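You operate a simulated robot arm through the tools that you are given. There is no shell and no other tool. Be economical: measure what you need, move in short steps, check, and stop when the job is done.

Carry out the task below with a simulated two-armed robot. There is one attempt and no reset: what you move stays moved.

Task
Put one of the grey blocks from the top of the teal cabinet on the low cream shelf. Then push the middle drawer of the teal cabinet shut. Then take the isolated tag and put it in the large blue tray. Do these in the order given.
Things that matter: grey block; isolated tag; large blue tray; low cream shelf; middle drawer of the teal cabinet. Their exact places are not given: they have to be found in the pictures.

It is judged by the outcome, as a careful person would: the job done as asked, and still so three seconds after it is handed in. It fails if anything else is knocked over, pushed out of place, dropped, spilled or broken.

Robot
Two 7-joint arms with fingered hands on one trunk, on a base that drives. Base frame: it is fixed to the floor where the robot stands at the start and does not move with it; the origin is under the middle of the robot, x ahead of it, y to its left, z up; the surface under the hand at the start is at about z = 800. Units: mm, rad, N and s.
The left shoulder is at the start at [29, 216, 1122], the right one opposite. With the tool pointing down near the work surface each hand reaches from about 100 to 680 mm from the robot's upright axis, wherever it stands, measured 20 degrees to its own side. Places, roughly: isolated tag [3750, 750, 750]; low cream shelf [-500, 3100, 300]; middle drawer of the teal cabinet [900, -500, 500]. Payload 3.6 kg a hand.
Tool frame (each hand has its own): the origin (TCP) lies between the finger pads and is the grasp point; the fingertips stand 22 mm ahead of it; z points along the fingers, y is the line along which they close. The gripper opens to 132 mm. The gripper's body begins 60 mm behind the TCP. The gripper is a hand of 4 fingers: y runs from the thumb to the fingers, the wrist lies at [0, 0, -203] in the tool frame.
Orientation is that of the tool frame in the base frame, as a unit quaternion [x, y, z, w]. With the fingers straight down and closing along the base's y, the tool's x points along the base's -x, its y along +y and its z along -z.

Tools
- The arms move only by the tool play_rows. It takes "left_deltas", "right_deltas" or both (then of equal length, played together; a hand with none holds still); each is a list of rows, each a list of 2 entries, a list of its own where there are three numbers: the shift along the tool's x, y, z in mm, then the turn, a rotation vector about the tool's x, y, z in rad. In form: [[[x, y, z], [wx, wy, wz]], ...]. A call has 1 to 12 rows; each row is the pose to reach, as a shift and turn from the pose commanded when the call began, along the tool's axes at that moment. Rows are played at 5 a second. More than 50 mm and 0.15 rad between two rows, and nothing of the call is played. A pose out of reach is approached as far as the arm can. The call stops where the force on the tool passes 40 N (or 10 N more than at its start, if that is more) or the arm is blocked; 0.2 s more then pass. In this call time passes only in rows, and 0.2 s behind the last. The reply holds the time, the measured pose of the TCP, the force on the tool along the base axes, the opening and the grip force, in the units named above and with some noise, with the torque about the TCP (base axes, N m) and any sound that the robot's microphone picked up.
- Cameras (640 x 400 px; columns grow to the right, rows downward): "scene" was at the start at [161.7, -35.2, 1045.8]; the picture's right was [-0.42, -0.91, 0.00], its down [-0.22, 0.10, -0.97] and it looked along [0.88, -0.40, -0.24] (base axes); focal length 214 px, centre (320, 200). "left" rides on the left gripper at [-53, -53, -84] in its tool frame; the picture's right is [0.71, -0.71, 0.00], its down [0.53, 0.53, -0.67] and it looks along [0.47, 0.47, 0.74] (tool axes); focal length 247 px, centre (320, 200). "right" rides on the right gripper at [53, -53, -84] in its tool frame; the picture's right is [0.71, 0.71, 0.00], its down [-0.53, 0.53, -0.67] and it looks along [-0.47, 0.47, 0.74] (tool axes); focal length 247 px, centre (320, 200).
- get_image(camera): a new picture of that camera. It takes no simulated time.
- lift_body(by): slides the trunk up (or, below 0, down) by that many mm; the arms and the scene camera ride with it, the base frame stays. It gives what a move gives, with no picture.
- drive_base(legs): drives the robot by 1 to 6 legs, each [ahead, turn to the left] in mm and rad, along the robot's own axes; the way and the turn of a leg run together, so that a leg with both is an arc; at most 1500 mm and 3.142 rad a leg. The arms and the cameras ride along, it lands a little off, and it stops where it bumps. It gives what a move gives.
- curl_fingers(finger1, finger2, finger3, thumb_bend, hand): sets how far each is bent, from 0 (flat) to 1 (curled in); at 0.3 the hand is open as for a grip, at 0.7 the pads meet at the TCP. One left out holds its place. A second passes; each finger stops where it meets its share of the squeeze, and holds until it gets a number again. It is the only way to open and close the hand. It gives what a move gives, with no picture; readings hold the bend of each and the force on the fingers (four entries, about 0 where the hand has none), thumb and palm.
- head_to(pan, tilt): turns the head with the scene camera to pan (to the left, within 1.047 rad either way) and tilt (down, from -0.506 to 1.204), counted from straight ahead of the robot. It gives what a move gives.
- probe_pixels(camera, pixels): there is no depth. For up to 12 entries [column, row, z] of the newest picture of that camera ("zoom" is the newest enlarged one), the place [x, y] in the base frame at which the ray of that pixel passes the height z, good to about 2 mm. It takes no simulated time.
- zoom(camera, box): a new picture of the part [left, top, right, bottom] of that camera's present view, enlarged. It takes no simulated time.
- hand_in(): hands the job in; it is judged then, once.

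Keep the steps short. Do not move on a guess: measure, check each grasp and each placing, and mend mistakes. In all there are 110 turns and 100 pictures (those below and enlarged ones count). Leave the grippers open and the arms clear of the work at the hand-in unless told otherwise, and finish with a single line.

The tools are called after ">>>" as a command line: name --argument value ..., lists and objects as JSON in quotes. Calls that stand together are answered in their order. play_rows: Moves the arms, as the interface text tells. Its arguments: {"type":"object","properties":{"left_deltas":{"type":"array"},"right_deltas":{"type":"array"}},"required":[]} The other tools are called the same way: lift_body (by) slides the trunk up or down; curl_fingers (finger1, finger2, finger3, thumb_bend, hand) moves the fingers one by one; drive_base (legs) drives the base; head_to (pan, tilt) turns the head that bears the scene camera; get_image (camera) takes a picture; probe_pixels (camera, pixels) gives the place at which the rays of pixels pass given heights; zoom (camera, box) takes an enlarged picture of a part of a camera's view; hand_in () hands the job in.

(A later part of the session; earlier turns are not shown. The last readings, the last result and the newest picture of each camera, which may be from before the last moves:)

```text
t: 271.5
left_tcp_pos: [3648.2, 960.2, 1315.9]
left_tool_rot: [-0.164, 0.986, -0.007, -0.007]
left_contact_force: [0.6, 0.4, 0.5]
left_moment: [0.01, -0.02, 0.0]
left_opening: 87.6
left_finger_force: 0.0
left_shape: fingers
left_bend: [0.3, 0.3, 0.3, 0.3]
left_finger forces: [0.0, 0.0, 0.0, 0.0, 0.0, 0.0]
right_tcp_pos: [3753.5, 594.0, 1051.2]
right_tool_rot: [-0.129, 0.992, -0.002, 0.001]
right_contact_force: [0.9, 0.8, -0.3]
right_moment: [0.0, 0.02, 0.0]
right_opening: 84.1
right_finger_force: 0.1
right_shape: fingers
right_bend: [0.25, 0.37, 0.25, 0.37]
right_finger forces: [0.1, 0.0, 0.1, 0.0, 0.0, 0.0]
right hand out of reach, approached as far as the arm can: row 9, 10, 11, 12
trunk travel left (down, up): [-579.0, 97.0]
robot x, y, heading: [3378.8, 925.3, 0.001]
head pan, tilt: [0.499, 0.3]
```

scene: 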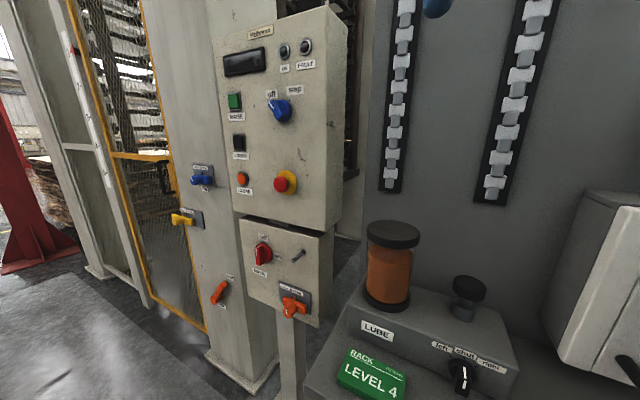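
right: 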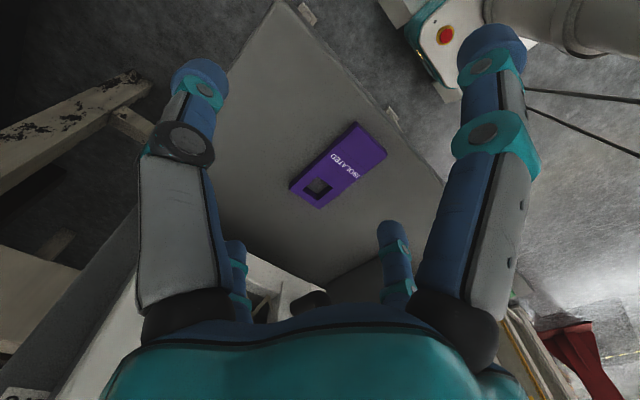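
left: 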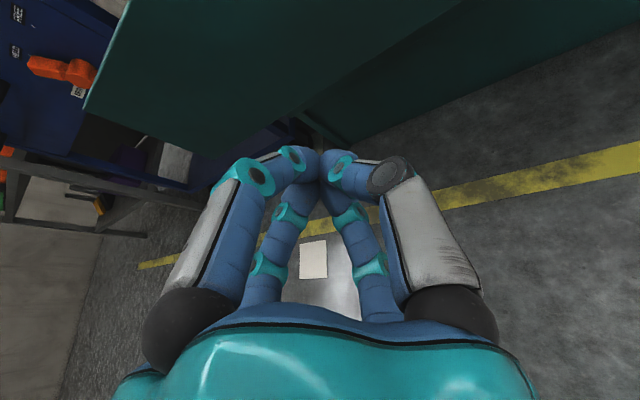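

The right arm's posture has drifted outward and can't get down here. I'll use the left hand instead: retract the right arm, then turn the base right ~0.8 rad so the tag lies on the left hand's side.

>>> play_rows --right_deltas '[[[10, -20, -26], [0, 0, 0]], [[23, -46, -55], [0, 0, 0]], [[36, -72, -85], [0, 0, 0]], [[50, -98, -114], [0, 0, 0]], [[64, -124, -143], [0, 0, 0]], [[80, -150, -172], [0, 0, 0]], [[96, -180, -200], [0, 0, 0]], [[106, -205, -220], [0, 0, 0]]]'

>>> drive_base --legs '[[0, -0.4]]'

>>> drive_base --legs '[[0, -0.4]]'

>>> head_to --pan 0.5 --tilt 0.6

>>> get_image --camera "scene"

```text
t: 273.3
left_tcp_pos: [3647.6, 960.1, 1315.7]
left_tool_rot: [-0.164, 0.986, -0.007, -0.006]
left_contact_force: [-0.5, 0.7, -0.3]
left_moment: [0.02, 0.02, 0.03]
left_opening: 87.6
left_finger_force: 0.1
left_shape: fingers
left_bend: [0.3, 0.3, 0.3, 0.3]
left_finger forces: [0.0, 0.1, 0.0, 0.1, 0.0, 0.0]
right_tcp_pos: [3704.7, 370.5, 1273.9]
right_tool_rot: [-0.129, 0.992, -0.002, 0.0]
right_contact_force: [0.5, -0.3, 0.3]
right_moment: [0.0, 0.01, 0.01]
right_opening: 84.2
right_finger_force: 0.0
right_shape: fingers
right_bend: [0.25, 0.37, 0.25, 0.37]
right_finger forces: [0.0, 0.0, 0.0, 0.0, 0.1, 0.0]
trunk travel left (down, up): [-579.0, 97.0]
robot x, y, heading: [3381.6, 928.7, 0.002]
head pan, tilt: [0.499, 0.3]
```

```text
t: 274.9
left_tcp_pos: [3638.1, 855.7, 1316.3]
left_tool_rot: [0.031, 0.999, -0.006, -0.006]
left_contact_force: [-0.2, 0.1, 0.9]
left_moment: [0.02, -0.05, -0.02]
left_opening: 87.8
left_finger_force: 0.0
left_shape: fingers
left_bend: [0.3, 0.3, 0.3, 0.3]
left_finger forces: [0.0, 0.0, 0.0, 0.0, 0.0, 0.1]
right_tcp_pos: [3465.1, 290.6, 1274.0]
right_tool_rot: [0.067, 0.998, -0.003, 0.0]
right_contact_force: [0.8, -0.4, 0.0]
right_moment: [-0.01, 0.03, -0.02]
right_opening: 84.3
right_finger_force: 0.0
right_shape: fingers
right_bend: [0.25, 0.37, 0.25, 0.37]
right_finger forces: [0.0, 0.0, 0.0, 0.0, 0.0, 0.0]
trunk travel left (down, up): [-579.0, 97.0]
robot x, y, heading: [3385.7, 938.9, -0.388]
head pan, tilt: [0.499, 0.3]
```

```text
t: 276.6
left_tcp_pos: [3585.7, 764.9, 1317.2]
left_tool_rot: [0.228, 0.974, -0.005, -0.008]
left_contact_force: [-0.5, -0.4, -0.1]
left_moment: [-0.02, -0.04, -0.01]
left_opening: 87.9
left_finger_force: 0.0
left_shape: fingers
left_bend: [0.3, 0.3, 0.3, 0.3]
left_finger forces: [0.0, 0.0, 0.0, 0.0, 0.1, 0.1]
right_tcp_pos: [3208.3, 308.2, 1274.6]
right_tool_rot: [0.26, 0.966, -0.003, 0.0]
right_contact_force: [-0.6, 0.9, 0.4]
right_moment: [0.03, -0.01, -0.02]
right_opening: 84.3
right_finger_force: 0.1
right_shape: fingers
right_bend: [0.25, 0.37, 0.25, 0.37]
right_finger forces: [0.0, 0.0, 0.0, 0.0, 0.0, 0.0]
trunk travel left (down, up): [-579.0, 97.0]
robot x, y, heading: [3397.3, 953.5, -0.788]
head pan, tilt: [0.499, 0.3]
```

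```text
t: 277.4
left_tcp_pos: [3587.0, 767.0, 1316.4]
left_tool_rot: [0.226, 0.974, -0.004, -0.009]
left_contact_force: [0.4, -0.4, -0.3]
left_moment: [0.0, 0.01, 0.04]
left_opening: 87.8
left_finger_force: 0.0
left_shape: fingers
left_bend: [0.3, 0.3, 0.3, 0.3]
left_finger forces: [0.0, 0.1, 0.1, 0.0, 0.1, 0.1]
right_tcp_pos: [3207.9, 308.2, 1275.4]
right_tool_rot: [0.261, 0.965, -0.002, -0.001]
right_contact_force: [-0.2, 0.2, 0.2]
right_moment: [-0.02, -0.01, 0.01]
right_opening: 84.3
right_finger_force: 0.0
right_shape: fingers
right_bend: [0.25, 0.37, 0.25, 0.37]
right_finger forces: [0.0, 0.0, 0.0, 0.1, 0.0, 0.0]
trunk travel left (down, up): [-579.0, 97.0]
robot x, y, heading: [3393.2, 948.3, -0.788]
head pan, tilt: [0.499, 0.6]
```

```text
20 pictures are left
```

scene: 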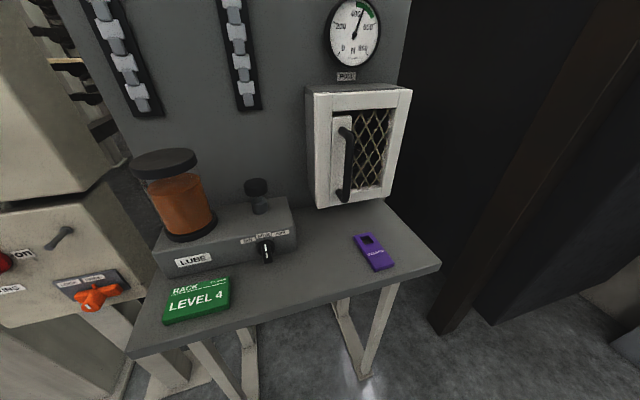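

Tag is now ahead-left of the robot. I'll set the left fingers and bring the left hand above it.

>>> curl_fingers --hand "left" --finger1 0.25 --finger2 0.37 --finger3 0.25 --thumb_bend 0.37

>>> play_rows --left_deltas '[[[-22.7, 1, 32], [0, 0, -0.041]], [[-45.4, 2, 65], [0, 0, -0.083]], [[-68, 2, 97], [0, 0, -0.124]], [[-91, 3, 129], [0, 0, -0.166]], [[-113, 4, 162], [0, 0, -0.207]], [[-136, 5, 194], [0, 0, -0.249]], [[-159, 5, 226], [0, 0, -0.29]], [[-181, 6, 259], [0, 0, -0.332]], [[-204, 7, 291], [0, 0, -0.373]], [[-227, 8, 323], [0, 0, -0.415]], [[-250, 9, 356], [0, 0, -0.456]]]'

>>> get_image --camera "left"

```text
t: 278.4
left_tcp_pos: [3586.9, 765.9, 1318.1]
left_tool_rot: [0.227, 0.974, -0.004, -0.008]
left_contact_force: [-0.2, 0.0, 0.5]
left_moment: [0.02, -0.02, 0.01]
left_opening: 84.4
left_finger_force: 0.1
left_shape: fingers
left_bend: [0.25, 0.37, 0.25, 0.37]
left_finger forces: [0.1, 0.0, 0.1, 0.0, 0.0, 0.0]
right_tcp_pos: [3208.4, 308.4, 1275.0]
right_tool_rot: [0.26, 0.966, -0.002, 0.0]
right_contact_force: [0.1, -0.3, 0.1]
right_moment: [0.0, 0.04, 0.0]
right_opening: 84.2
right_finger_force: 0.0
right_shape: fingers
right_bend: [0.25, 0.37, 0.25, 0.37]
right_finger forces: [0.1, 0.1, 0.1, 0.1, 0.1, 0.0]
trunk travel left (down, up): [-579.0, 97.0]
robot x, y, heading: [3394.7, 949.9, -0.791]
head pan, tilt: [0.499, 0.6]
```

```text
t: 280.8
left_tcp_pos: [3809.9, 663.4, 957.1]
left_tool_rot: [0.001, 1.0, -0.002, -0.009]
left_contact_force: [-0.5, -0.1, 0.0]
left_moment: [0.04, -0.01, 0.01]
left_opening: 83.9
left_finger_force: 0.0
left_shape: fingers
left_bend: [0.25, 0.37, 0.25, 0.37]
left_finger forces: [0.0, 0.0, 0.0, 0.1, 0.0, 0.0]
right_tcp_pos: [3208.2, 308.4, 1274.3]
right_tool_rot: [0.26, 0.966, -0.003, 0.0]
right_contact_force: [0.2, -0.2, 0.4]
right_moment: [0.01, -0.03, -0.02]
right_opening: 84.4
right_finger_force: 0.0
right_shape: fingers
right_bend: [0.25, 0.37, 0.25, 0.37]
right_finger forces: [0.1, 0.0, 0.0, 0.1, 0.0, 0.0]
trunk travel left (down, up): [-579.0, 97.0]
robot x, y, heading: [3394.0, 953.6, -0.785]
head pan, tilt: [0.499, 0.6]
```

```text
19 pictures are left
```

left: 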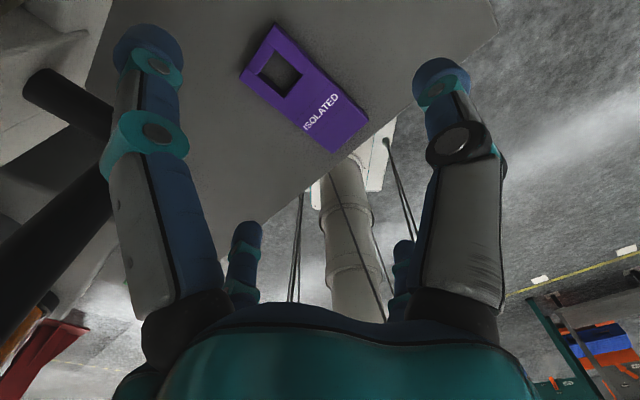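

The left hand is over the tag. I'll re-measure from this camera.

>>> probe_pixels --camera "left" --pixels '[[277, 23, 837], [368, 117, 837], [333, 152, 837], [240, 77, 837], [305, 92, 837], [368, 117, 825], [240, 77, 825], [107, 150, 900], [497, 25, 820]]'

```text
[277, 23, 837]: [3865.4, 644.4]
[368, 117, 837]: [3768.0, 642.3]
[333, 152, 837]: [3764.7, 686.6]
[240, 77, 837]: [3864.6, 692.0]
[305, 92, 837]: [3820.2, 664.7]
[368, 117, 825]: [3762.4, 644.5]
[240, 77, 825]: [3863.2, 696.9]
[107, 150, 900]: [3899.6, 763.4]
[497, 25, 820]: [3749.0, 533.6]
```

Tag centre (3816, 666) confirmed; TCP is at (3810, 663). I'll descend to ~875 shifting 6 mm toward me, to stay clear of the cage, and check.

>>> play_rows --left_deltas '[[[6, 2, 30], [0, 0, 0]], [[6, 2, 60], [0, 0, 0]], [[6, 2, 82], [0, 0, 0]]]'

>>> get_image --camera "left"

>>> get_image --camera "scene"

```text
t: 281.6
left_tcp_pos: [3799.7, 663.6, 874.3]
left_tool_rot: [0.001, 1.0, -0.002, -0.01]
left_contact_force: [1.1, -0.3, -0.5]
left_moment: [0.01, 0.01, -0.02]
left_opening: 84.2
left_finger_force: 0.1
left_shape: fingers
left_bend: [0.25, 0.37, 0.25, 0.37]
left_finger forces: [0.1, 0.1, 0.1, 0.0, 0.0, 0.0]
right_tcp_pos: [3208.5, 308.5, 1274.7]
right_tool_rot: [0.26, 0.966, -0.003, -0.001]
right_contact_force: [0.5, 0.0, 0.4]
right_moment: [0.0, 0.0, -0.01]
right_opening: 84.2
right_finger_force: 0.1
right_shape: fingers
right_bend: [0.25, 0.37, 0.25, 0.37]
right_finger forces: [0.0, 0.0, 0.0, 0.1, 0.1, 0.0]
trunk travel left (down, up): [-579.0, 97.0]
robot x, y, heading: [3392.2, 950.3, -0.782]
head pan, tilt: [0.499, 0.6]
```

```text
18 pictures are left
```

left: 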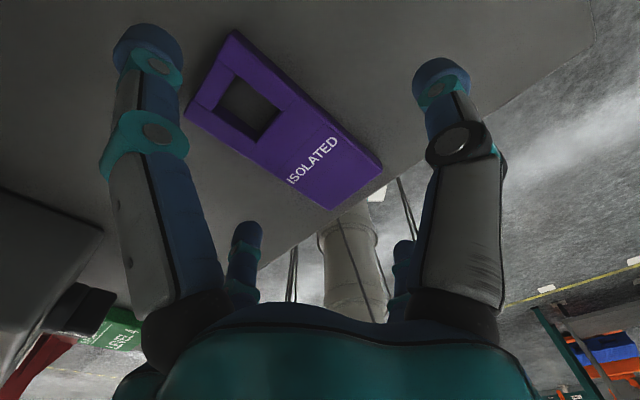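

```text
17 pictures are left
```

scene: 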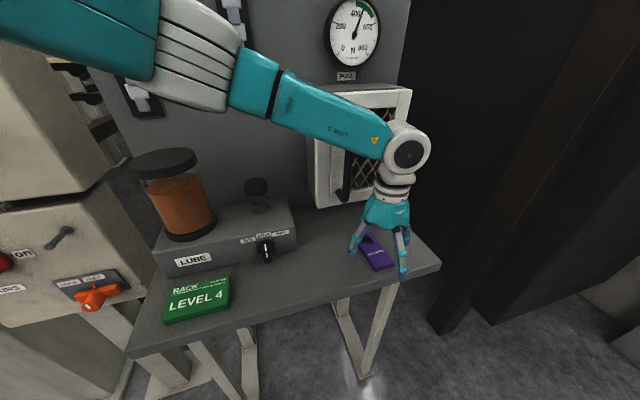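

Clear on all sides. Descend to about z 851 gently.

>>> play_rows --left_deltas '[[[-2, 2, 10], [0, 0, 0]], [[-2, 2, 18], [0, 0, 0]], [[-2, 2, 24], [0, 0, 0]]]'

```text
t: 282.4
left_tcp_pos: [3802.2, 664.2, 853.4]
left_tool_rot: [0.001, 1.0, -0.004, -0.009]
left_contact_force: [2.1, -3.3, 18.0]
left_moment: [0.87, -0.08, -0.1]
left_opening: 83.9
left_finger_force: 8.7
left_shape: fingers
left_bend: [0.25, 0.35, 0.25, 0.37]
left_finger forces: [0.0, 15.7, 0.1, 0.0, 1.5, 0.0]
right_tcp_pos: [3207.1, 309.3, 1275.3]
right_tool_rot: [0.26, 0.966, -0.003, 0.001]
right_contact_force: [-0.6, 0.1, -0.6]
right_moment: [0.0, 0.0, 0.02]
right_opening: 84.3
right_finger_force: 0.1
right_shape: fingers
right_bend: [0.25, 0.37, 0.25, 0.37]
right_finger forces: [0.0, 0.0, 0.0, 0.0, 0.0, 0.0]
trunk travel left (down, up): [-579.0, 97.0]
robot x, y, heading: [3395.4, 954.6, -0.792]
head pan, tilt: [0.499, 0.6]
```

Fingertip touches the bench (18 N). Raise 3 mm and close the thumb and finger2.

>>> play_rows --left_deltas '[[[0, 0, -3], [0, 0, 0]]]'

>>> curl_fingers --hand "left" --finger2 0.75 --thumb_bend 0.75

>>> get_image --camera "left"

```text
t: 282.8
left_tcp_pos: [3802.7, 664.9, 854.8]
left_tool_rot: [0.001, 1.0, -0.002, -0.009]
left_contact_force: [1.5, -3.5, 10.7]
left_moment: [0.59, -0.1, -0.18]
left_opening: 84.1
left_finger_force: 5.7
left_shape: fingers
left_bend: [0.25, 0.36, 0.25, 0.37]
left_finger forces: [0.0, 10.4, 0.0, 0.0, 0.7, 0.0]
right_tcp_pos: [3208.6, 309.0, 1275.3]
right_tool_rot: [0.261, 0.965, -0.002, 0.0]
right_contact_force: [-0.4, -0.4, 0.7]
right_moment: [-0.01, 0.02, 0.0]
right_opening: 84.0
right_finger_force: 0.1
right_shape: fingers
right_bend: [0.25, 0.37, 0.25, 0.37]
right_finger forces: [0.0, 0.0, 0.0, 0.0, 0.0, 0.1]
trunk travel left (down, up): [-579.0, 97.0]
robot x, y, heading: [3398.0, 950.7, -0.788]
head pan, tilt: [0.499, 0.6]
```

```text
t: 283.8
left_tcp_pos: [3799.1, 666.2, 855.1]
left_tool_rot: [0.001, 1.0, -0.002, -0.009]
left_contact_force: [-0.6, 0.2, 15.9]
left_moment: [0.8, -0.03, 0.05]
left_opening: 62.9
left_finger_force: 13.5
left_shape: fingers
left_bend: [0.25, 0.35, 0.25, 0.72]
left_finger forces: [0.0, 21.2, 0.1, 0.0, 5.6, 0.0]
right_tcp_pos: [3206.5, 310.7, 1275.1]
right_tool_rot: [0.261, 0.965, -0.003, 0.0]
right_contact_force: [-0.2, -0.1, 0.0]
right_moment: [0.0, -0.02, 0.0]
right_opening: 84.4
right_finger_force: 0.0
right_shape: fingers
right_bend: [0.25, 0.37, 0.25, 0.37]
right_finger forces: [0.1, 0.1, 0.1, 0.0, 0.0, 0.0]
trunk travel left (down, up): [-579.0, 97.0]
robot x, y, heading: [3395.2, 949.7, -0.786]
head pan, tilt: [0.499, 0.6]
```

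```text
16 pictures are left
```

left: 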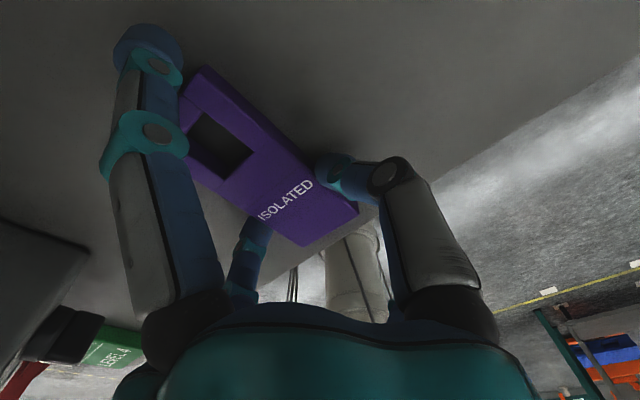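

Finger2 was stalled by the bench, and the thumb pushed the tag sideways. I'll reopen the thumb, raise 8 mm, and look at the tag.

>>> curl_fingers --hand "left" --finger2 0.35 --thumb_bend 0.37

>>> play_rows --left_deltas '[[[0, 0, -8], [0, 0, 0]]]'

>>> get_image --camera "left"

>>> probe_pixels --camera "left" --pixels '[[200, 75, 837], [358, 210, 837], [300, 245, 837], [180, 175, 837]]'

```text
t: 284.8
left_tcp_pos: [3801.4, 665.4, 855.3]
left_tool_rot: [0.0, 1.0, -0.003, -0.009]
left_contact_force: [-1.7, 3.4, 11.1]
left_moment: [-0.59, 0.03, -0.09]
left_opening: 83.1
left_finger_force: 5.6
left_shape: fingers
left_bend: [0.25, 0.35, 0.25, 0.37]
left_finger forces: [0.0, 0.1, 0.0, 0.0, 10.6, 0.0]
right_tcp_pos: [3207.4, 310.0, 1274.9]
right_tool_rot: [0.261, 0.965, -0.002, 0.0]
right_contact_force: [0.7, 0.0, 0.8]
right_moment: [-0.01, -0.01, 0.03]
right_opening: 84.2
right_finger_force: 0.1
right_shape: fingers
right_bend: [0.25, 0.37, 0.25, 0.37]
right_finger forces: [0.1, 0.0, 0.1, 0.1, 0.0, 0.0]
trunk travel left (down, up): [-579.0, 97.0]
robot x, y, heading: [3398.1, 949.5, -0.787]
head pan, tilt: [0.499, 0.6]
```

```text
t: 285.1
left_tcp_pos: [3801.8, 665.6, 861.2]
left_tool_rot: [0.0, 1.0, -0.002, -0.01]
left_contact_force: [-0.7, 0.4, -0.7]
left_moment: [0.04, 0.04, 0.01]
left_opening: 83.9
left_finger_force: 0.1
left_shape: fingers
left_bend: [0.25, 0.35, 0.25, 0.37]
left_finger forces: [0.0, 0.0, 0.0, 0.0, 0.0, 0.0]
right_tcp_pos: [3208.8, 309.3, 1273.8]
right_tool_rot: [0.261, 0.965, -0.003, -0.001]
right_contact_force: [-0.3, 0.4, -0.4]
right_moment: [0.03, 0.0, 0.01]
right_opening: 84.6
right_finger_force: 0.0
right_shape: fingers
right_bend: [0.25, 0.37, 0.25, 0.37]
right_finger forces: [0.1, 0.1, 0.0, 0.0, 0.1, 0.0]
trunk travel left (down, up): [-579.0, 97.0]
robot x, y, heading: [3395.7, 952.9, -0.792]
head pan, tilt: [0.499, 0.6]
```

```text
15 pictures are left
```

left: 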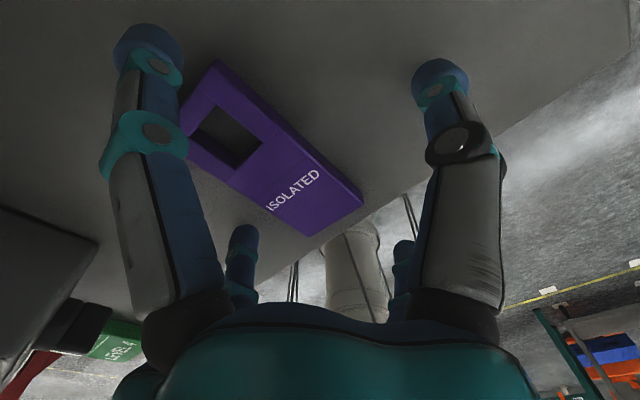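

```text
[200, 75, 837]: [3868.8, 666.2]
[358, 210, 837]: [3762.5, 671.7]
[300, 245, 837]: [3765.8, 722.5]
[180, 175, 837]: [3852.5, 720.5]
```

>>> probe_pixels --camera "left" --pixels '[[217, 62, 837], [361, 190, 837], [305, 230, 837], [182, 118, 837]]'

```text
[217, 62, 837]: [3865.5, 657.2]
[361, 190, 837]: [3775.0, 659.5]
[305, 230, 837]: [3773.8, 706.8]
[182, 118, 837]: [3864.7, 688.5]
```

Tag centre is now about (3818, 683). I'll shift +17 mm in y, narrow the pinch to bend 0.46, then lower to just above the bench.

>>> play_rows --left_deltas '[[[-4, 9, -6], [0, 0, 0]], [[-4, 17, -6], [0, 0, 0]]]'

>>> curl_fingers --hand "left" --finger2 0.46 --thumb_bend 0.46

>>> play_rows --left_deltas '[[[0, 0, 8], [0, 0, 0]], [[0, 0, 13], [0, 0, 0]]]'

```text
t: 285.8
left_tcp_pos: [3805.8, 682.7, 868.1]
left_tool_rot: [0.0, 1.0, -0.002, -0.009]
left_contact_force: [0.0, 0.1, -0.5]
left_moment: [-0.01, -0.04, 0.02]
left_opening: 84.2
left_finger_force: 0.0
left_shape: fingers
left_bend: [0.25, 0.35, 0.25, 0.37]
left_finger forces: [0.0, 0.0, 0.1, 0.1, 0.1, 0.0]
right_tcp_pos: [3208.6, 307.8, 1276.5]
right_tool_rot: [0.261, 0.965, -0.002, -0.001]
right_contact_force: [0.5, 0.7, 0.3]
right_moment: [0.04, 0.02, 0.04]
right_opening: 84.5
right_finger_force: 0.0
right_shape: fingers
right_bend: [0.25, 0.37, 0.25, 0.37]
right_finger forces: [0.0, 0.0, 0.1, 0.0, 0.0, 0.1]
trunk travel left (down, up): [-579.0, 97.0]
robot x, y, heading: [3394.6, 952.8, -0.79]
head pan, tilt: [0.499, 0.6]
```

```text
t: 286.8
left_tcp_pos: [3805.0, 682.0, 868.5]
left_tool_rot: [0.001, 1.0, -0.001, -0.009]
left_contact_force: [0.0, -0.7, 0.7]
left_moment: [-0.01, 0.03, -0.02]
left_opening: 75.9
left_finger_force: 0.0
left_shape: fingers
left_bend: [0.25, 0.46, 0.25, 0.46]
left_finger forces: [0.1, 0.1, 0.1, 0.0, 0.0, 0.0]
right_tcp_pos: [3208.3, 309.1, 1274.9]
right_tool_rot: [0.26, 0.966, -0.003, -0.001]
right_contact_force: [0.0, 0.3, 0.0]
right_moment: [0.0, -0.01, -0.01]
right_opening: 84.3
right_finger_force: 0.0
right_shape: fingers
right_bend: [0.25, 0.37, 0.25, 0.37]
right_finger forces: [0.1, 0.0, 0.0, 0.0, 0.0, 0.0]
trunk travel left (down, up): [-579.0, 97.0]
robot x, y, heading: [3394.1, 951.1, -0.791]
head pan, tilt: [0.499, 0.6]
```

```text
t: 287.4
left_tcp_pos: [3806.8, 681.7, 858.4]
left_tool_rot: [0.001, 1.0, -0.004, -0.008]
left_contact_force: [1.5, -0.2, 13.6]
left_moment: [0.7, -0.06, -0.06]
left_opening: 75.8
left_finger_force: 6.6
left_shape: fingers
left_bend: [0.25, 0.45, 0.25, 0.46]
left_finger forces: [0.1, 13.1, 0.0, 0.0, 0.0, 0.1]
right_tcp_pos: [3207.5, 309.0, 1274.9]
right_tool_rot: [0.261, 0.965, -0.003, 0.0]
right_contact_force: [-0.5, -1.0, 0.4]
right_moment: [-0.03, -0.03, 0.01]
right_opening: 84.1
right_finger_force: 0.0
right_shape: fingers
right_bend: [0.25, 0.37, 0.25, 0.37]
right_finger forces: [0.0, 0.1, 0.0, 0.0, 0.0, 0.0]
trunk travel left (down, up): [-579.0, 97.0]
robot x, y, heading: [3393.6, 953.3, -0.792]
head pan, tilt: [0.499, 0.6]
```

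>>> get_image --camera "left"

```text
14 pictures are left
```

left: 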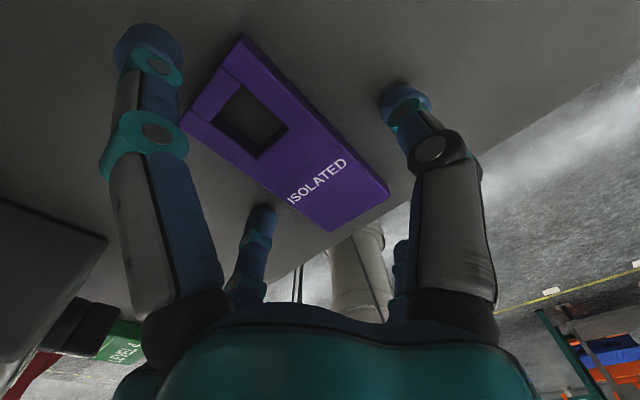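

>>> probe_pixels --camera "left" --pixels '[[245, 36, 837], [389, 188, 837], [333, 226, 837], [182, 112, 837], [265, 222, 824], [405, 90, 824]]'

```text
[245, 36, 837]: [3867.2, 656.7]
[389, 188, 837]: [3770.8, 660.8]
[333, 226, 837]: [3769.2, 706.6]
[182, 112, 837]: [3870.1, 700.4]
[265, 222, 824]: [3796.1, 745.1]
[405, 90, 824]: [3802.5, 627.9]
```

The tag is centred between the fingers (y 659–704); finger2's tip just rests on the bench. I'll raise 5 mm and close both.

>>> play_rows --left_deltas '[[[0, 0, -7], [0, 0, 0]]]'

>>> curl_fingers --hand "left" --finger2 0.75 --thumb_bend 0.75

>>> get_image --camera "left"

```text
t: 287.8
left_tcp_pos: [3805.7, 682.5, 862.5]
left_tool_rot: [0.001, 1.0, 0.0, -0.01]
left_contact_force: [-0.7, 0.3, 0.6]
left_moment: [0.0, -0.02, -0.01]
left_opening: 75.9
left_finger_force: 0.0
left_shape: fingers
left_bend: [0.25, 0.46, 0.25, 0.46]
left_finger forces: [0.0, 0.0, 0.0, 0.0, 0.1, 0.0]
right_tcp_pos: [3208.4, 309.2, 1274.4]
right_tool_rot: [0.26, 0.965, -0.002, -0.001]
right_contact_force: [0.2, 0.2, -0.5]
right_moment: [-0.02, 0.0, -0.03]
right_opening: 84.1
right_finger_force: 0.0
right_shape: fingers
right_bend: [0.25, 0.37, 0.25, 0.37]
right_finger forces: [0.1, 0.0, 0.0, 0.0, 0.1, 0.0]
trunk travel left (down, up): [-579.0, 97.0]
robot x, y, heading: [3394.1, 952.7, -0.79]
head pan, tilt: [0.499, 0.6]
```

```text
t: 288.8
left_tcp_pos: [3805.9, 682.0, 863.9]
left_tool_rot: [0.001, 1.0, -0.003, -0.01]
left_contact_force: [0.2, -0.4, 1.8]
left_moment: [0.06, -0.01, 0.01]
left_opening: 64.9
left_finger_force: 12.0
left_shape: fingers
left_bend: [0.25, 0.53, 0.25, 0.65]
left_finger forces: [0.0, 12.0, 0.0, 0.1, 12.7, 0.0]
right_tcp_pos: [3208.6, 307.9, 1275.2]
right_tool_rot: [0.261, 0.965, -0.002, -0.001]
right_contact_force: [0.0, -0.2, -0.5]
right_moment: [-0.03, 0.01, 0.02]
right_opening: 84.2
right_finger_force: 0.0
right_shape: fingers
right_bend: [0.25, 0.37, 0.25, 0.37]
right_finger forces: [0.1, 0.0, 0.0, 0.0, 0.0, 0.1]
trunk travel left (down, up): [-579.0, 97.0]
robot x, y, heading: [3399.0, 952.2, -0.79]
head pan, tilt: [0.499, 0.6]
```

```text
13 pictures are left
```

left: 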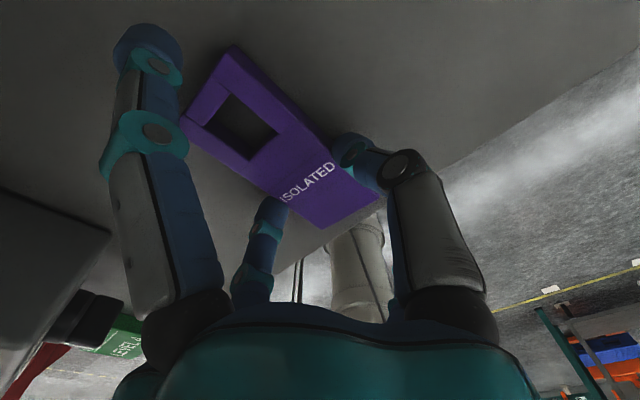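

Both pads hold 12 N. I'll lift straight up, then draw back, and check the tag is held.

>>> play_rows --left_deltas '[[[0, 0, -15], [0, 0, 0]], [[0, 0, -45], [0, 0, 0]], [[0, 0, -85], [0, 0, 0]], [[20, 0, -125], [0, 0, 0]], [[45, 0, -165], [0, 0, 0]], [[70, 0, -205], [0, 0, 0]], [[95, 0, -245], [0, 0, 0]], [[120, 0, -285], [0, 0, 0]], [[150, 0, -300], [0, 0, 0]], [[185, 0, -300], [0, 0, 0]]]'

>>> get_image --camera "left"

```text
t: 290.9
left_tcp_pos: [3626.0, 684.6, 1165.0]
left_tool_rot: [0.0, 1.0, -0.001, -0.009]
left_contact_force: [-0.7, 0.5, 0.4]
left_moment: [0.01, 0.01, -0.02]
left_opening: 64.6
left_finger_force: 11.7
left_shape: fingers
left_bend: [0.25, 0.53, 0.25, 0.65]
left_finger forces: [0.0, 11.8, 0.0, 0.1, 12.0, 0.0]
right_tcp_pos: [3208.1, 308.4, 1274.2]
right_tool_rot: [0.259, 0.966, -0.002, 0.001]
right_contact_force: [0.6, 0.4, -0.7]
right_moment: [-0.02, -0.01, 0.05]
right_opening: 84.4
right_finger_force: 0.0
right_shape: fingers
right_bend: [0.25, 0.37, 0.25, 0.37]
right_finger forces: [0.1, 0.0, 0.1, 0.0, 0.1, 0.1]
trunk travel left (down, up): [-579.0, 97.0]
robot x, y, heading: [3394.3, 952.3, -0.787]
head pan, tilt: [0.499, 0.6]
```

```text
12 pictures are left
```

left: 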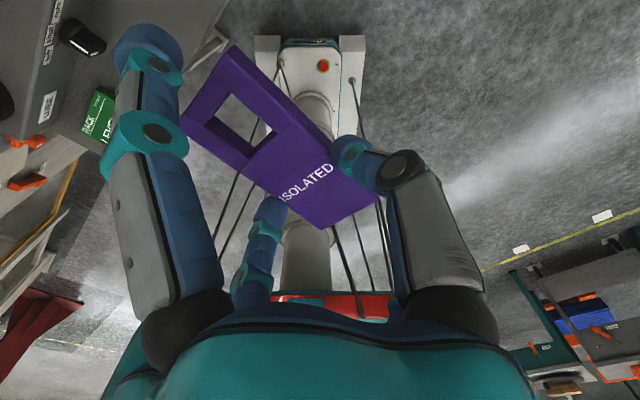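

Held firmly. I'll back away from the bench, turn right in small bites toward the cabinet, and drive.

>>> drive_base --legs '[[-300, 0]]'

>>> drive_base --legs '[[0, -0.54]]'

>>> drive_base --legs '[[0, -0.54]]'

>>> drive_base --legs '[[0, -0.51]]'

```text
t: 293.0
left_tcp_pos: [3414.5, 897.1, 1164.6]
left_tool_rot: [0.002, 1.0, -0.002, -0.009]
left_contact_force: [-0.8, 0.1, -0.6]
left_moment: [-0.01, 0.0, -0.03]
left_opening: 64.6
left_finger_force: 12.1
left_shape: fingers
left_bend: [0.25, 0.53, 0.25, 0.65]
left_finger forces: [0.1, 11.8, 0.0, 0.0, 12.0, 0.0]
right_tcp_pos: [2995.4, 523.2, 1273.7]
right_tool_rot: [0.261, 0.965, -0.003, 0.001]
right_contact_force: [-0.2, -0.4, 0.2]
right_moment: [-0.03, -0.02, -0.02]
right_opening: 84.3
right_finger_force: 0.0
right_shape: fingers
right_bend: [0.25, 0.37, 0.25, 0.37]
right_finger forces: [0.0, 0.0, 0.0, 0.0, 0.0, 0.0]
trunk travel left (down, up): [-579.0, 97.0]
robot x, y, heading: [3185.3, 1163.8, -0.79]
head pan, tilt: [0.499, 0.6]
```

```text
t: 294.9
left_tcp_pos: [3245.3, 811.6, 1163.6]
left_tool_rot: [0.269, 0.963, 0.0, -0.01]
left_contact_force: [0.1, 0.2, 0.1]
left_moment: [-0.01, -0.02, 0.03]
left_opening: 64.6
left_finger_force: 12.0
left_shape: fingers
left_bend: [0.25, 0.53, 0.25, 0.66]
left_finger forces: [0.1, 11.0, 0.0, 0.0, 12.0, 0.1]
right_tcp_pos: [2693.2, 706.6, 1275.5]
right_tool_rot: [0.509, 0.861, -0.003, -0.001]
right_contact_force: [-0.2, 0.8, 0.4]
right_moment: [0.0, -0.01, -0.04]
right_opening: 84.2
right_finger_force: 0.0
right_shape: fingers
right_bend: [0.25, 0.37, 0.25, 0.37]
right_finger forces: [0.1, 0.1, 0.1, 0.0, 0.0, 0.1]
trunk travel left (down, up): [-579.0, 97.0]
robot x, y, heading: [3202.5, 1166.2, -1.329]
head pan, tilt: [0.499, 0.6]
```

```text
t: 296.9
left_tcp_pos: [3055.9, 845.8, 1165.4]
left_tool_rot: [0.519, 0.855, 0.004, -0.009]
left_contact_force: [0.3, 0.2, -0.8]
left_moment: [0.03, -0.01, -0.02]
left_opening: 62.8
left_finger_force: 0.0
left_shape: fingers
left_bend: [0.25, 0.66, 0.25, 0.75]
left_finger forces: [0.0, 0.0, 0.0, 0.1, 0.0, 0.0]
right_tcp_pos: [2529.6, 1041.4, 1274.5]
right_tool_rot: [0.723, 0.691, -0.002, -0.002]
right_contact_force: [-0.8, -0.4, -0.3]
right_moment: [0.02, -0.02, 0.02]
right_opening: 84.0
right_finger_force: 0.1
right_shape: fingers
right_bend: [0.25, 0.37, 0.25, 0.37]
right_finger forces: [0.1, 0.0, 0.1, 0.0, 0.0, 0.1]
trunk travel left (down, up): [-579.0, 97.0]
robot x, y, heading: [3230.3, 1163.6, -1.873]
head pan, tilt: [0.499, 0.6]
```

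```text
t: 298.8
left_tcp_pos: [2946.6, 965.4, 1165.1]
left_tool_rot: [0.719, 0.695, 0.004, -0.007]
left_contact_force: [-0.3, -0.3, -0.2]
left_moment: [-0.01, -0.02, 0.0]
left_opening: 62.7
left_finger_force: 0.0
left_shape: fingers
left_bend: [0.25, 0.67, 0.25, 0.75]
left_finger forces: [0.0, 0.0, 0.0, 0.0, 0.1, 0.0]
right_tcp_pos: [2583.4, 1393.4, 1275.0]
right_tool_rot: [0.874, 0.485, -0.002, -0.001]
right_contact_force: [-1.0, -0.3, 0.8]
right_moment: [0.02, -0.02, 0.01]
right_opening: 84.5
right_finger_force: 0.0
right_shape: fingers
right_bend: [0.25, 0.37, 0.25, 0.37]
right_finger forces: [0.0, 0.1, 0.1, 0.1, 0.1, 0.1]
trunk travel left (down, up): [-579.0, 97.0]
robot x, y, heading: [3248.9, 1153.3, -2.391]
head pan, tilt: [0.499, 0.6]
```

The grip was lost during the turn: the tag has fallen. I'll look for it on the floor.

>>> get_image --camera "left"

>>> head_to --pan 0.5 --tilt 1.0

>>> get_image --camera "scene"

```text
11 pictures are left
```

left: 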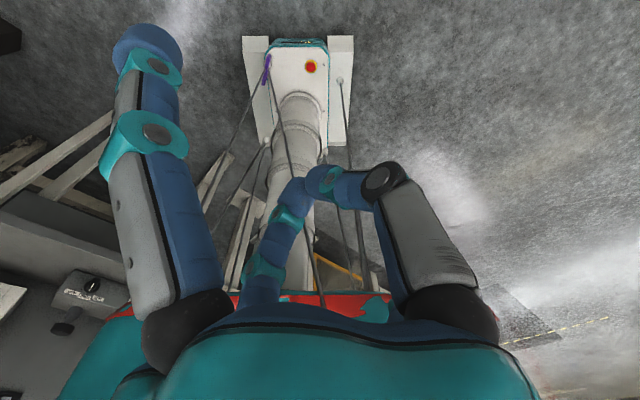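

```text
t: 299.6
left_tcp_pos: [2946.3, 965.4, 1166.0]
left_tool_rot: [0.719, 0.695, 0.005, -0.008]
left_contact_force: [-0.4, -0.1, -0.5]
left_moment: [-0.03, 0.02, -0.02]
left_opening: 62.9
left_finger_force: 0.1
left_shape: fingers
left_bend: [0.25, 0.67, 0.25, 0.75]
left_finger forces: [0.1, 0.0, 0.1, 0.1, 0.0, 0.0]
right_tcp_pos: [2584.1, 1394.0, 1277.3]
right_tool_rot: [0.875, 0.485, 0.0, 0.0]
right_contact_force: [0.0, 0.1, 0.7]
right_moment: [-0.01, 0.0, 0.04]
right_opening: 84.1
right_finger_force: 0.0
right_shape: fingers
right_bend: [0.25, 0.37, 0.25, 0.37]
right_finger forces: [0.0, 0.0, 0.0, 0.1, 0.0, 0.1]
trunk travel left (down, up): [-579.0, 97.0]
robot x, y, heading: [3250.9, 1157.7, -2.383]
head pan, tilt: [0.499, 1.0]
```

```text
10 pictures are left
```

scene: 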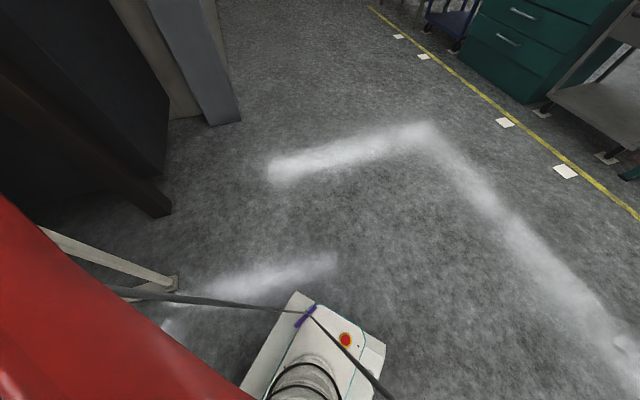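

The tag landed on my own base, on the left wing against the body (scene px (305,315)). Zoom and measure.

>>> zoom --camera "scene" --box '[240, 270, 400, 370]'

>>> probe_pixels --camera "scene" --pixels '[[297, 327, 150], [315, 306, 150], [297, 327, 220], [315, 306, 220], [297, 327, 250], [315, 306, 250], [345, 340, 260]]'

>>> probe_pixels --camera "left" --pixels '[[270, 56, 150], [265, 85, 150], [270, 56, 220], [265, 85, 220], [270, 56, 250], [265, 85, 250], [311, 67, 260]]'

```text
4.00 times, centred on (320, 320) of scene
```

zoom: 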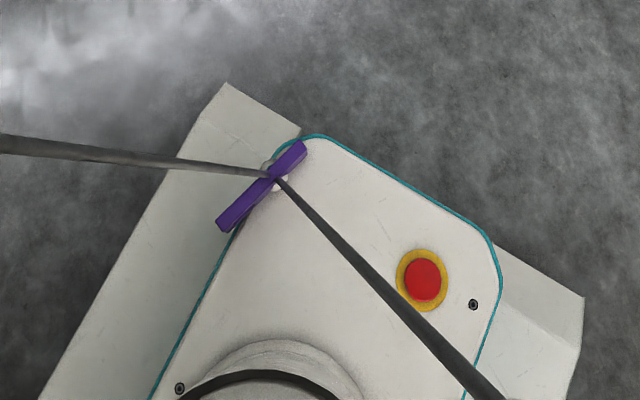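

```text
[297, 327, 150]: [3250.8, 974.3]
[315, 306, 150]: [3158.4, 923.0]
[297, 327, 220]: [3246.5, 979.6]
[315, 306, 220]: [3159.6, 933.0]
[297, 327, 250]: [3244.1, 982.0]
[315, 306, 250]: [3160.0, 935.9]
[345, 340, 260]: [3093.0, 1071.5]
```

```text
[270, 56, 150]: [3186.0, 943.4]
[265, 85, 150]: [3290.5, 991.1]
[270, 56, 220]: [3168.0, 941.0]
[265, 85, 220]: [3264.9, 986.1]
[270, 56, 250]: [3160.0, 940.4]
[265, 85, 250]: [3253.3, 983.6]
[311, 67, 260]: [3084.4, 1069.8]
```

The tag stands on edge on the wing (z≈200–255), its front end at about (3160, 938), resting against a stay-rod ball. I can pinch its front end from above. First tuck fingers 1/3 and lower the trunk.

>>> curl_fingers --hand "left" --finger1 1.0 --finger2 0.45 --finger3 1.0 --thumb_bend 0.45

>>> lift_body --by -400

>>> lift_body --by -170

>>> play_rows --left_deltas '[[[-2, 20, 20], [0, 0, 0.1]], [[-4, 40, 40], [0, 0, 0.2]], [[-6, 60, 60], [0, 0, 0.3]], [[-8, 80, 85], [0, 0, 0.4]], [[-10, 100, 110], [0, 0, 0.5]], [[-12, 120, 135], [0, 0, 0.6]], [[-14, 140, 160], [0, 0, 0.7]], [[-16, 160, 185], [0, 0, 0.8]], [[-18, 180, 210], [0, 0, 0.9]], [[-19, 200, 235], [0, 0, 0.98]], [[-20, 220, 256], [0, 0, 1.06]]]'

>>> get_image --camera "left"

```text
t: 300.6
left_tcp_pos: [2945.0, 964.4, 1165.9]
left_tool_rot: [0.718, 0.696, 0.004, -0.008]
left_contact_force: [0.4, -1.0, 0.1]
left_moment: [0.03, 0.0, 0.03]
left_opening: 35.0
left_finger_force: 0.0
left_shape: fingers
left_bend: [0.81, 0.45, 0.81, 0.45]
left_finger forces: [0.0, 0.0, 0.1, 0.0, 0.0, 0.0]
right_tcp_pos: [2583.0, 1392.6, 1274.8]
right_tool_rot: [0.874, 0.485, -0.001, -0.001]
right_contact_force: [0.2, -0.3, -0.3]
right_moment: [0.0, -0.01, 0.03]
right_opening: 84.6
right_finger_force: 0.1
right_shape: fingers
right_bend: [0.25, 0.37, 0.25, 0.37]
right_finger forces: [0.1, 0.1, 0.0, 0.0, 0.1, 0.1]
trunk travel left (down, up): [-579.0, 97.0]
robot x, y, heading: [3248.5, 1160.0, -2.387]
head pan, tilt: [0.499, 1.0]
```

```text
t: 304.5
left_tcp_pos: [2946.1, 965.3, 766.4]
left_tool_rot: [0.718, 0.696, 0.004, -0.008]
left_contact_force: [-0.9, -0.7, 0.7]
left_moment: [-0.02, -0.03, -0.02]
left_opening: 40.4
left_finger_force: 0.1
left_shape: fingers
left_bend: [0.97, 0.45, 0.97, 0.45]
left_finger forces: [0.0, 0.0, 0.0, 0.0, 0.1, 0.0]
right_tcp_pos: [2583.7, 1394.8, 876.1]
right_tool_rot: [0.875, 0.485, -0.001, -0.001]
right_contact_force: [0.6, -0.4, -0.3]
right_moment: [-0.02, 0.02, -0.03]
right_opening: 84.5
right_finger_force: 0.0
right_shape: fingers
right_bend: [0.25, 0.37, 0.25, 0.37]
right_finger forces: [0.0, 0.0, 0.0, 0.1, 0.0, 0.1]
trunk travel left (down, up): [-179.0, 497.0]
robot x, y, heading: [3252.1, 1155.0, -2.386]
head pan, tilt: [0.499, 1.0]
```

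```text
t: 306.4
left_tcp_pos: [2946.1, 964.4, 595.8]
left_tool_rot: [0.718, 0.696, 0.005, -0.008]
left_contact_force: [-0.7, -0.6, 0.1]
left_moment: [0.01, 0.02, -0.01]
left_opening: 40.3
left_finger_force: 0.2
left_shape: fingers
left_bend: [0.97, 0.45, 0.97, 0.45]
left_finger forces: [0.0, 0.0, 0.1, 0.0, 0.0, 0.0]
right_tcp_pos: [2583.7, 1394.1, 706.4]
right_tool_rot: [0.875, 0.485, -0.002, -0.001]
right_contact_force: [0.1, -0.4, 0.1]
right_moment: [0.02, 0.0, -0.01]
right_opening: 84.3
right_finger_force: 0.1
right_shape: fingers
right_bend: [0.25, 0.37, 0.25, 0.37]
right_finger forces: [0.0, 0.0, 0.1, 0.0, 0.0, 0.0]
trunk travel left (down, up): [-9.0, 667.0]
robot x, y, heading: [3250.1, 1153.6, -2.39]
head pan, tilt: [0.499, 1.0]
```

```text
t: 308.8
left_tcp_pos: [3166.0, 941.2, 337.7]
left_tool_rot: [0.972, 0.236, 0.001, -0.01]
left_contact_force: [0.7, -0.2, -0.7]
left_moment: [0.0, 0.01, -0.01]
left_opening: 40.1
left_finger_force: 0.1
left_shape: fingers
left_bend: [0.97, 0.45, 0.97, 0.45]
left_finger forces: [0.1, 0.0, 0.1, 0.0, 0.1, 0.0]
right_tcp_pos: [2582.9, 1395.1, 706.3]
right_tool_rot: [0.875, 0.485, 0.0, -0.002]
right_contact_force: [0.5, -0.4, 0.1]
right_moment: [0.01, -0.01, 0.0]
right_opening: 84.1
right_finger_force: 0.1
right_shape: fingers
right_bend: [0.25, 0.37, 0.25, 0.37]
right_finger forces: [0.0, 0.1, 0.1, 0.1, 0.1, 0.0]
trunk travel left (down, up): [-9.0, 667.0]
robot x, y, heading: [3245.3, 1151.1, -2.383]
head pan, tilt: [0.499, 1.0]
```

```text
8 pictures are left
```

left: 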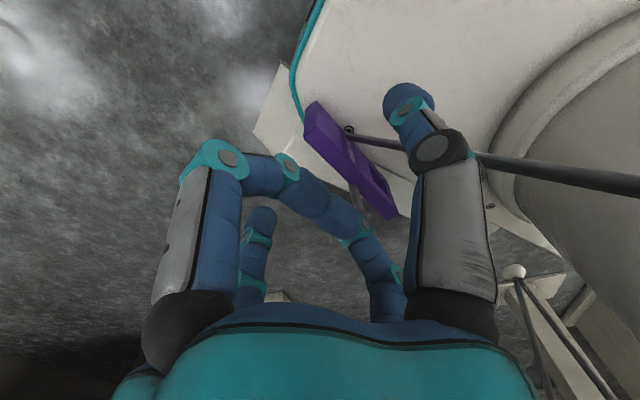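

The hand reaches it and the tag's front end is right beneath. Measure its top edge, front part.

>>> probe_pixels --camera "left" --pixels '[[318, 101, 250], [345, 128, 250], [395, 205, 250], [305, 135, 210], [360, 205, 210], [395, 218, 230], [350, 128, 270]]'

>>> zoom --camera "left" --box '[240, 70, 440, 240]'

```text
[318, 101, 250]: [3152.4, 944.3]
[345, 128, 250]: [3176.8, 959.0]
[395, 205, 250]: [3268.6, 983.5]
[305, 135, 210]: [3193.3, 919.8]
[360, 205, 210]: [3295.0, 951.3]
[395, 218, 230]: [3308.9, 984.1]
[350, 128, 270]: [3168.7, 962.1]
```

```text
2.35 times, centred on (340, 155) of left
```

zoom: 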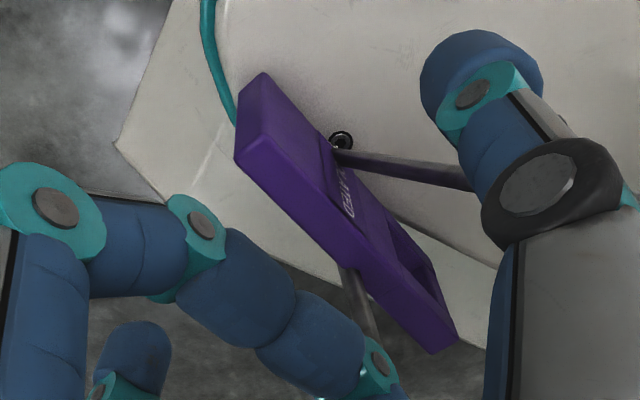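

The tag rests on edge across the body's rim, leaning at the rods. I'll descend carefully in small rows (to z≈288) and look.

>>> play_rows --left_deltas '[[[0, 0, 12], [0, 0, 0]], [[0, 0, 24], [0, 0, 0]], [[0, 0, 36], [0, 0, 0]], [[0, 0, 44], [0, 0, 0]], [[0, 0, 50], [0, 0, 0]]]'

>>> get_image --camera "left"

```text
t: 310.0
left_tcp_pos: [3164.8, 943.5, 288.9]
left_tool_rot: [0.972, 0.236, 0.0, -0.01]
left_contact_force: [0.5, 0.1, -0.2]
left_moment: [0.0, -0.01, -0.01]
left_opening: 40.1
left_finger_force: 0.0
left_shape: fingers
left_bend: [0.97, 0.45, 0.97, 0.45]
left_finger forces: [0.0, 0.0, 0.0, 0.1, 0.0, 0.0]
right_tcp_pos: [2583.5, 1395.1, 705.6]
right_tool_rot: [0.875, 0.484, -0.001, -0.001]
right_contact_force: [-0.7, -0.6, -0.2]
right_moment: [0.01, -0.02, -0.01]
right_opening: 84.2
right_finger_force: 0.0
right_shape: fingers
right_bend: [0.25, 0.37, 0.25, 0.37]
right_finger forces: [0.0, 0.0, 0.1, 0.1, 0.0, 0.0]
trunk travel left (down, up): [-9.0, 667.0]
robot x, y, heading: [3251.1, 1155.8, -2.389]
head pan, tilt: [0.499, 1.0]
```

```text
6 pictures are left
```

left: 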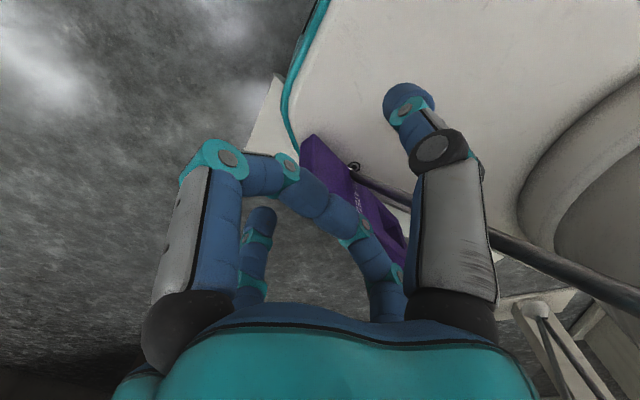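

The tag top is ~45 mm below the TCP. I'll descend 28 mm more in small rows and then try the pinch.

>>> play_rows --left_deltas '[[[0, 0, 7], [0, 0, 0]], [[0, 0, 14], [0, 0, 0]], [[0, 0, 21], [0, 0, 0]], [[0, 0, 28], [0, 0, 0]]]'

>>> curl_fingers --hand "left" --finger2 0.8 --thumb_bend 0.8

>>> get_image --camera "left"

```text
t: 310.5
left_tcp_pos: [3162.4, 948.1, 283.3]
left_tool_rot: [0.972, 0.235, -0.002, -0.018]
left_contact_force: [-0.5, 0.0, 26.8]
left_moment: [0.29, -0.6, 0.05]
left_opening: 41.5
left_finger_force: 13.6
left_shape: fingers
left_bend: [0.99, 0.45, 1.0, 0.45]
left_finger forces: [0.0, 0.0, 27.2, 0.0, 0.0, 0.1]
right_tcp_pos: [2583.1, 1394.4, 705.9]
right_tool_rot: [0.875, 0.485, -0.001, -0.002]
right_contact_force: [0.3, -0.3, -0.3]
right_moment: [0.02, -0.02, -0.01]
right_opening: 84.4
right_finger_force: 0.1
right_shape: fingers
right_bend: [0.25, 0.37, 0.25, 0.37]
right_finger forces: [0.0, 0.1, 0.1, 0.0, 0.0, 0.1]
trunk travel left (down, up): [-9.0, 667.0]
robot x, y, heading: [3249.4, 1157.1, -2.384]
head pan, tilt: [0.499, 1.0]
stopped in row 2 (left hand): the force on the tool passed its limit at 47 N (the readings are from after the stop); the commanded pose is now the measured one
```

```text
t: 311.5
left_tcp_pos: [3162.0, 946.6, 283.3]
left_tool_rot: [0.972, 0.234, 0.0, -0.016]
left_contact_force: [-1.1, 0.0, 37.6]
left_moment: [0.38, -0.85, -0.07]
left_opening: 9.1
left_finger_force: 28.4
left_shape: fingers
left_bend: [1.0, 0.65, 1.0, 0.72]
left_finger forces: [0.1, 8.2, 39.2, 0.0, 10.9, 0.0]
right_tcp_pos: [2583.5, 1394.2, 706.4]
right_tool_rot: [0.875, 0.485, -0.002, -0.002]
right_contact_force: [0.4, -0.4, -0.2]
right_moment: [0.01, 0.03, 0.01]
right_opening: 84.5
right_finger_force: 0.1
right_shape: fingers
right_bend: [0.25, 0.37, 0.25, 0.37]
right_finger forces: [0.0, 0.0, 0.0, 0.1, 0.0, 0.0]
trunk travel left (down, up): [-9.0, 667.0]
robot x, y, heading: [3251.8, 1152.2, -2.386]
head pan, tilt: [0.499, 1.0]
```

```text
5 pictures are left
```

left: 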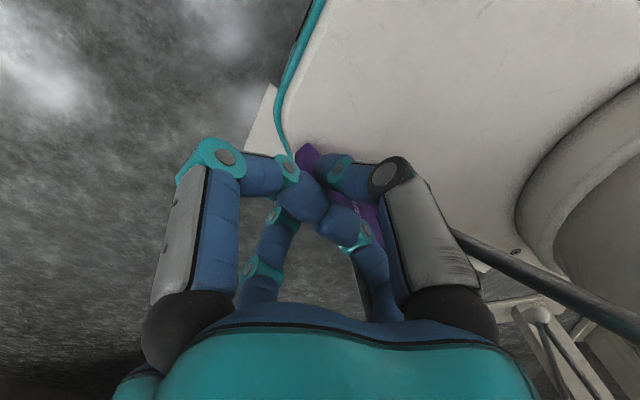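

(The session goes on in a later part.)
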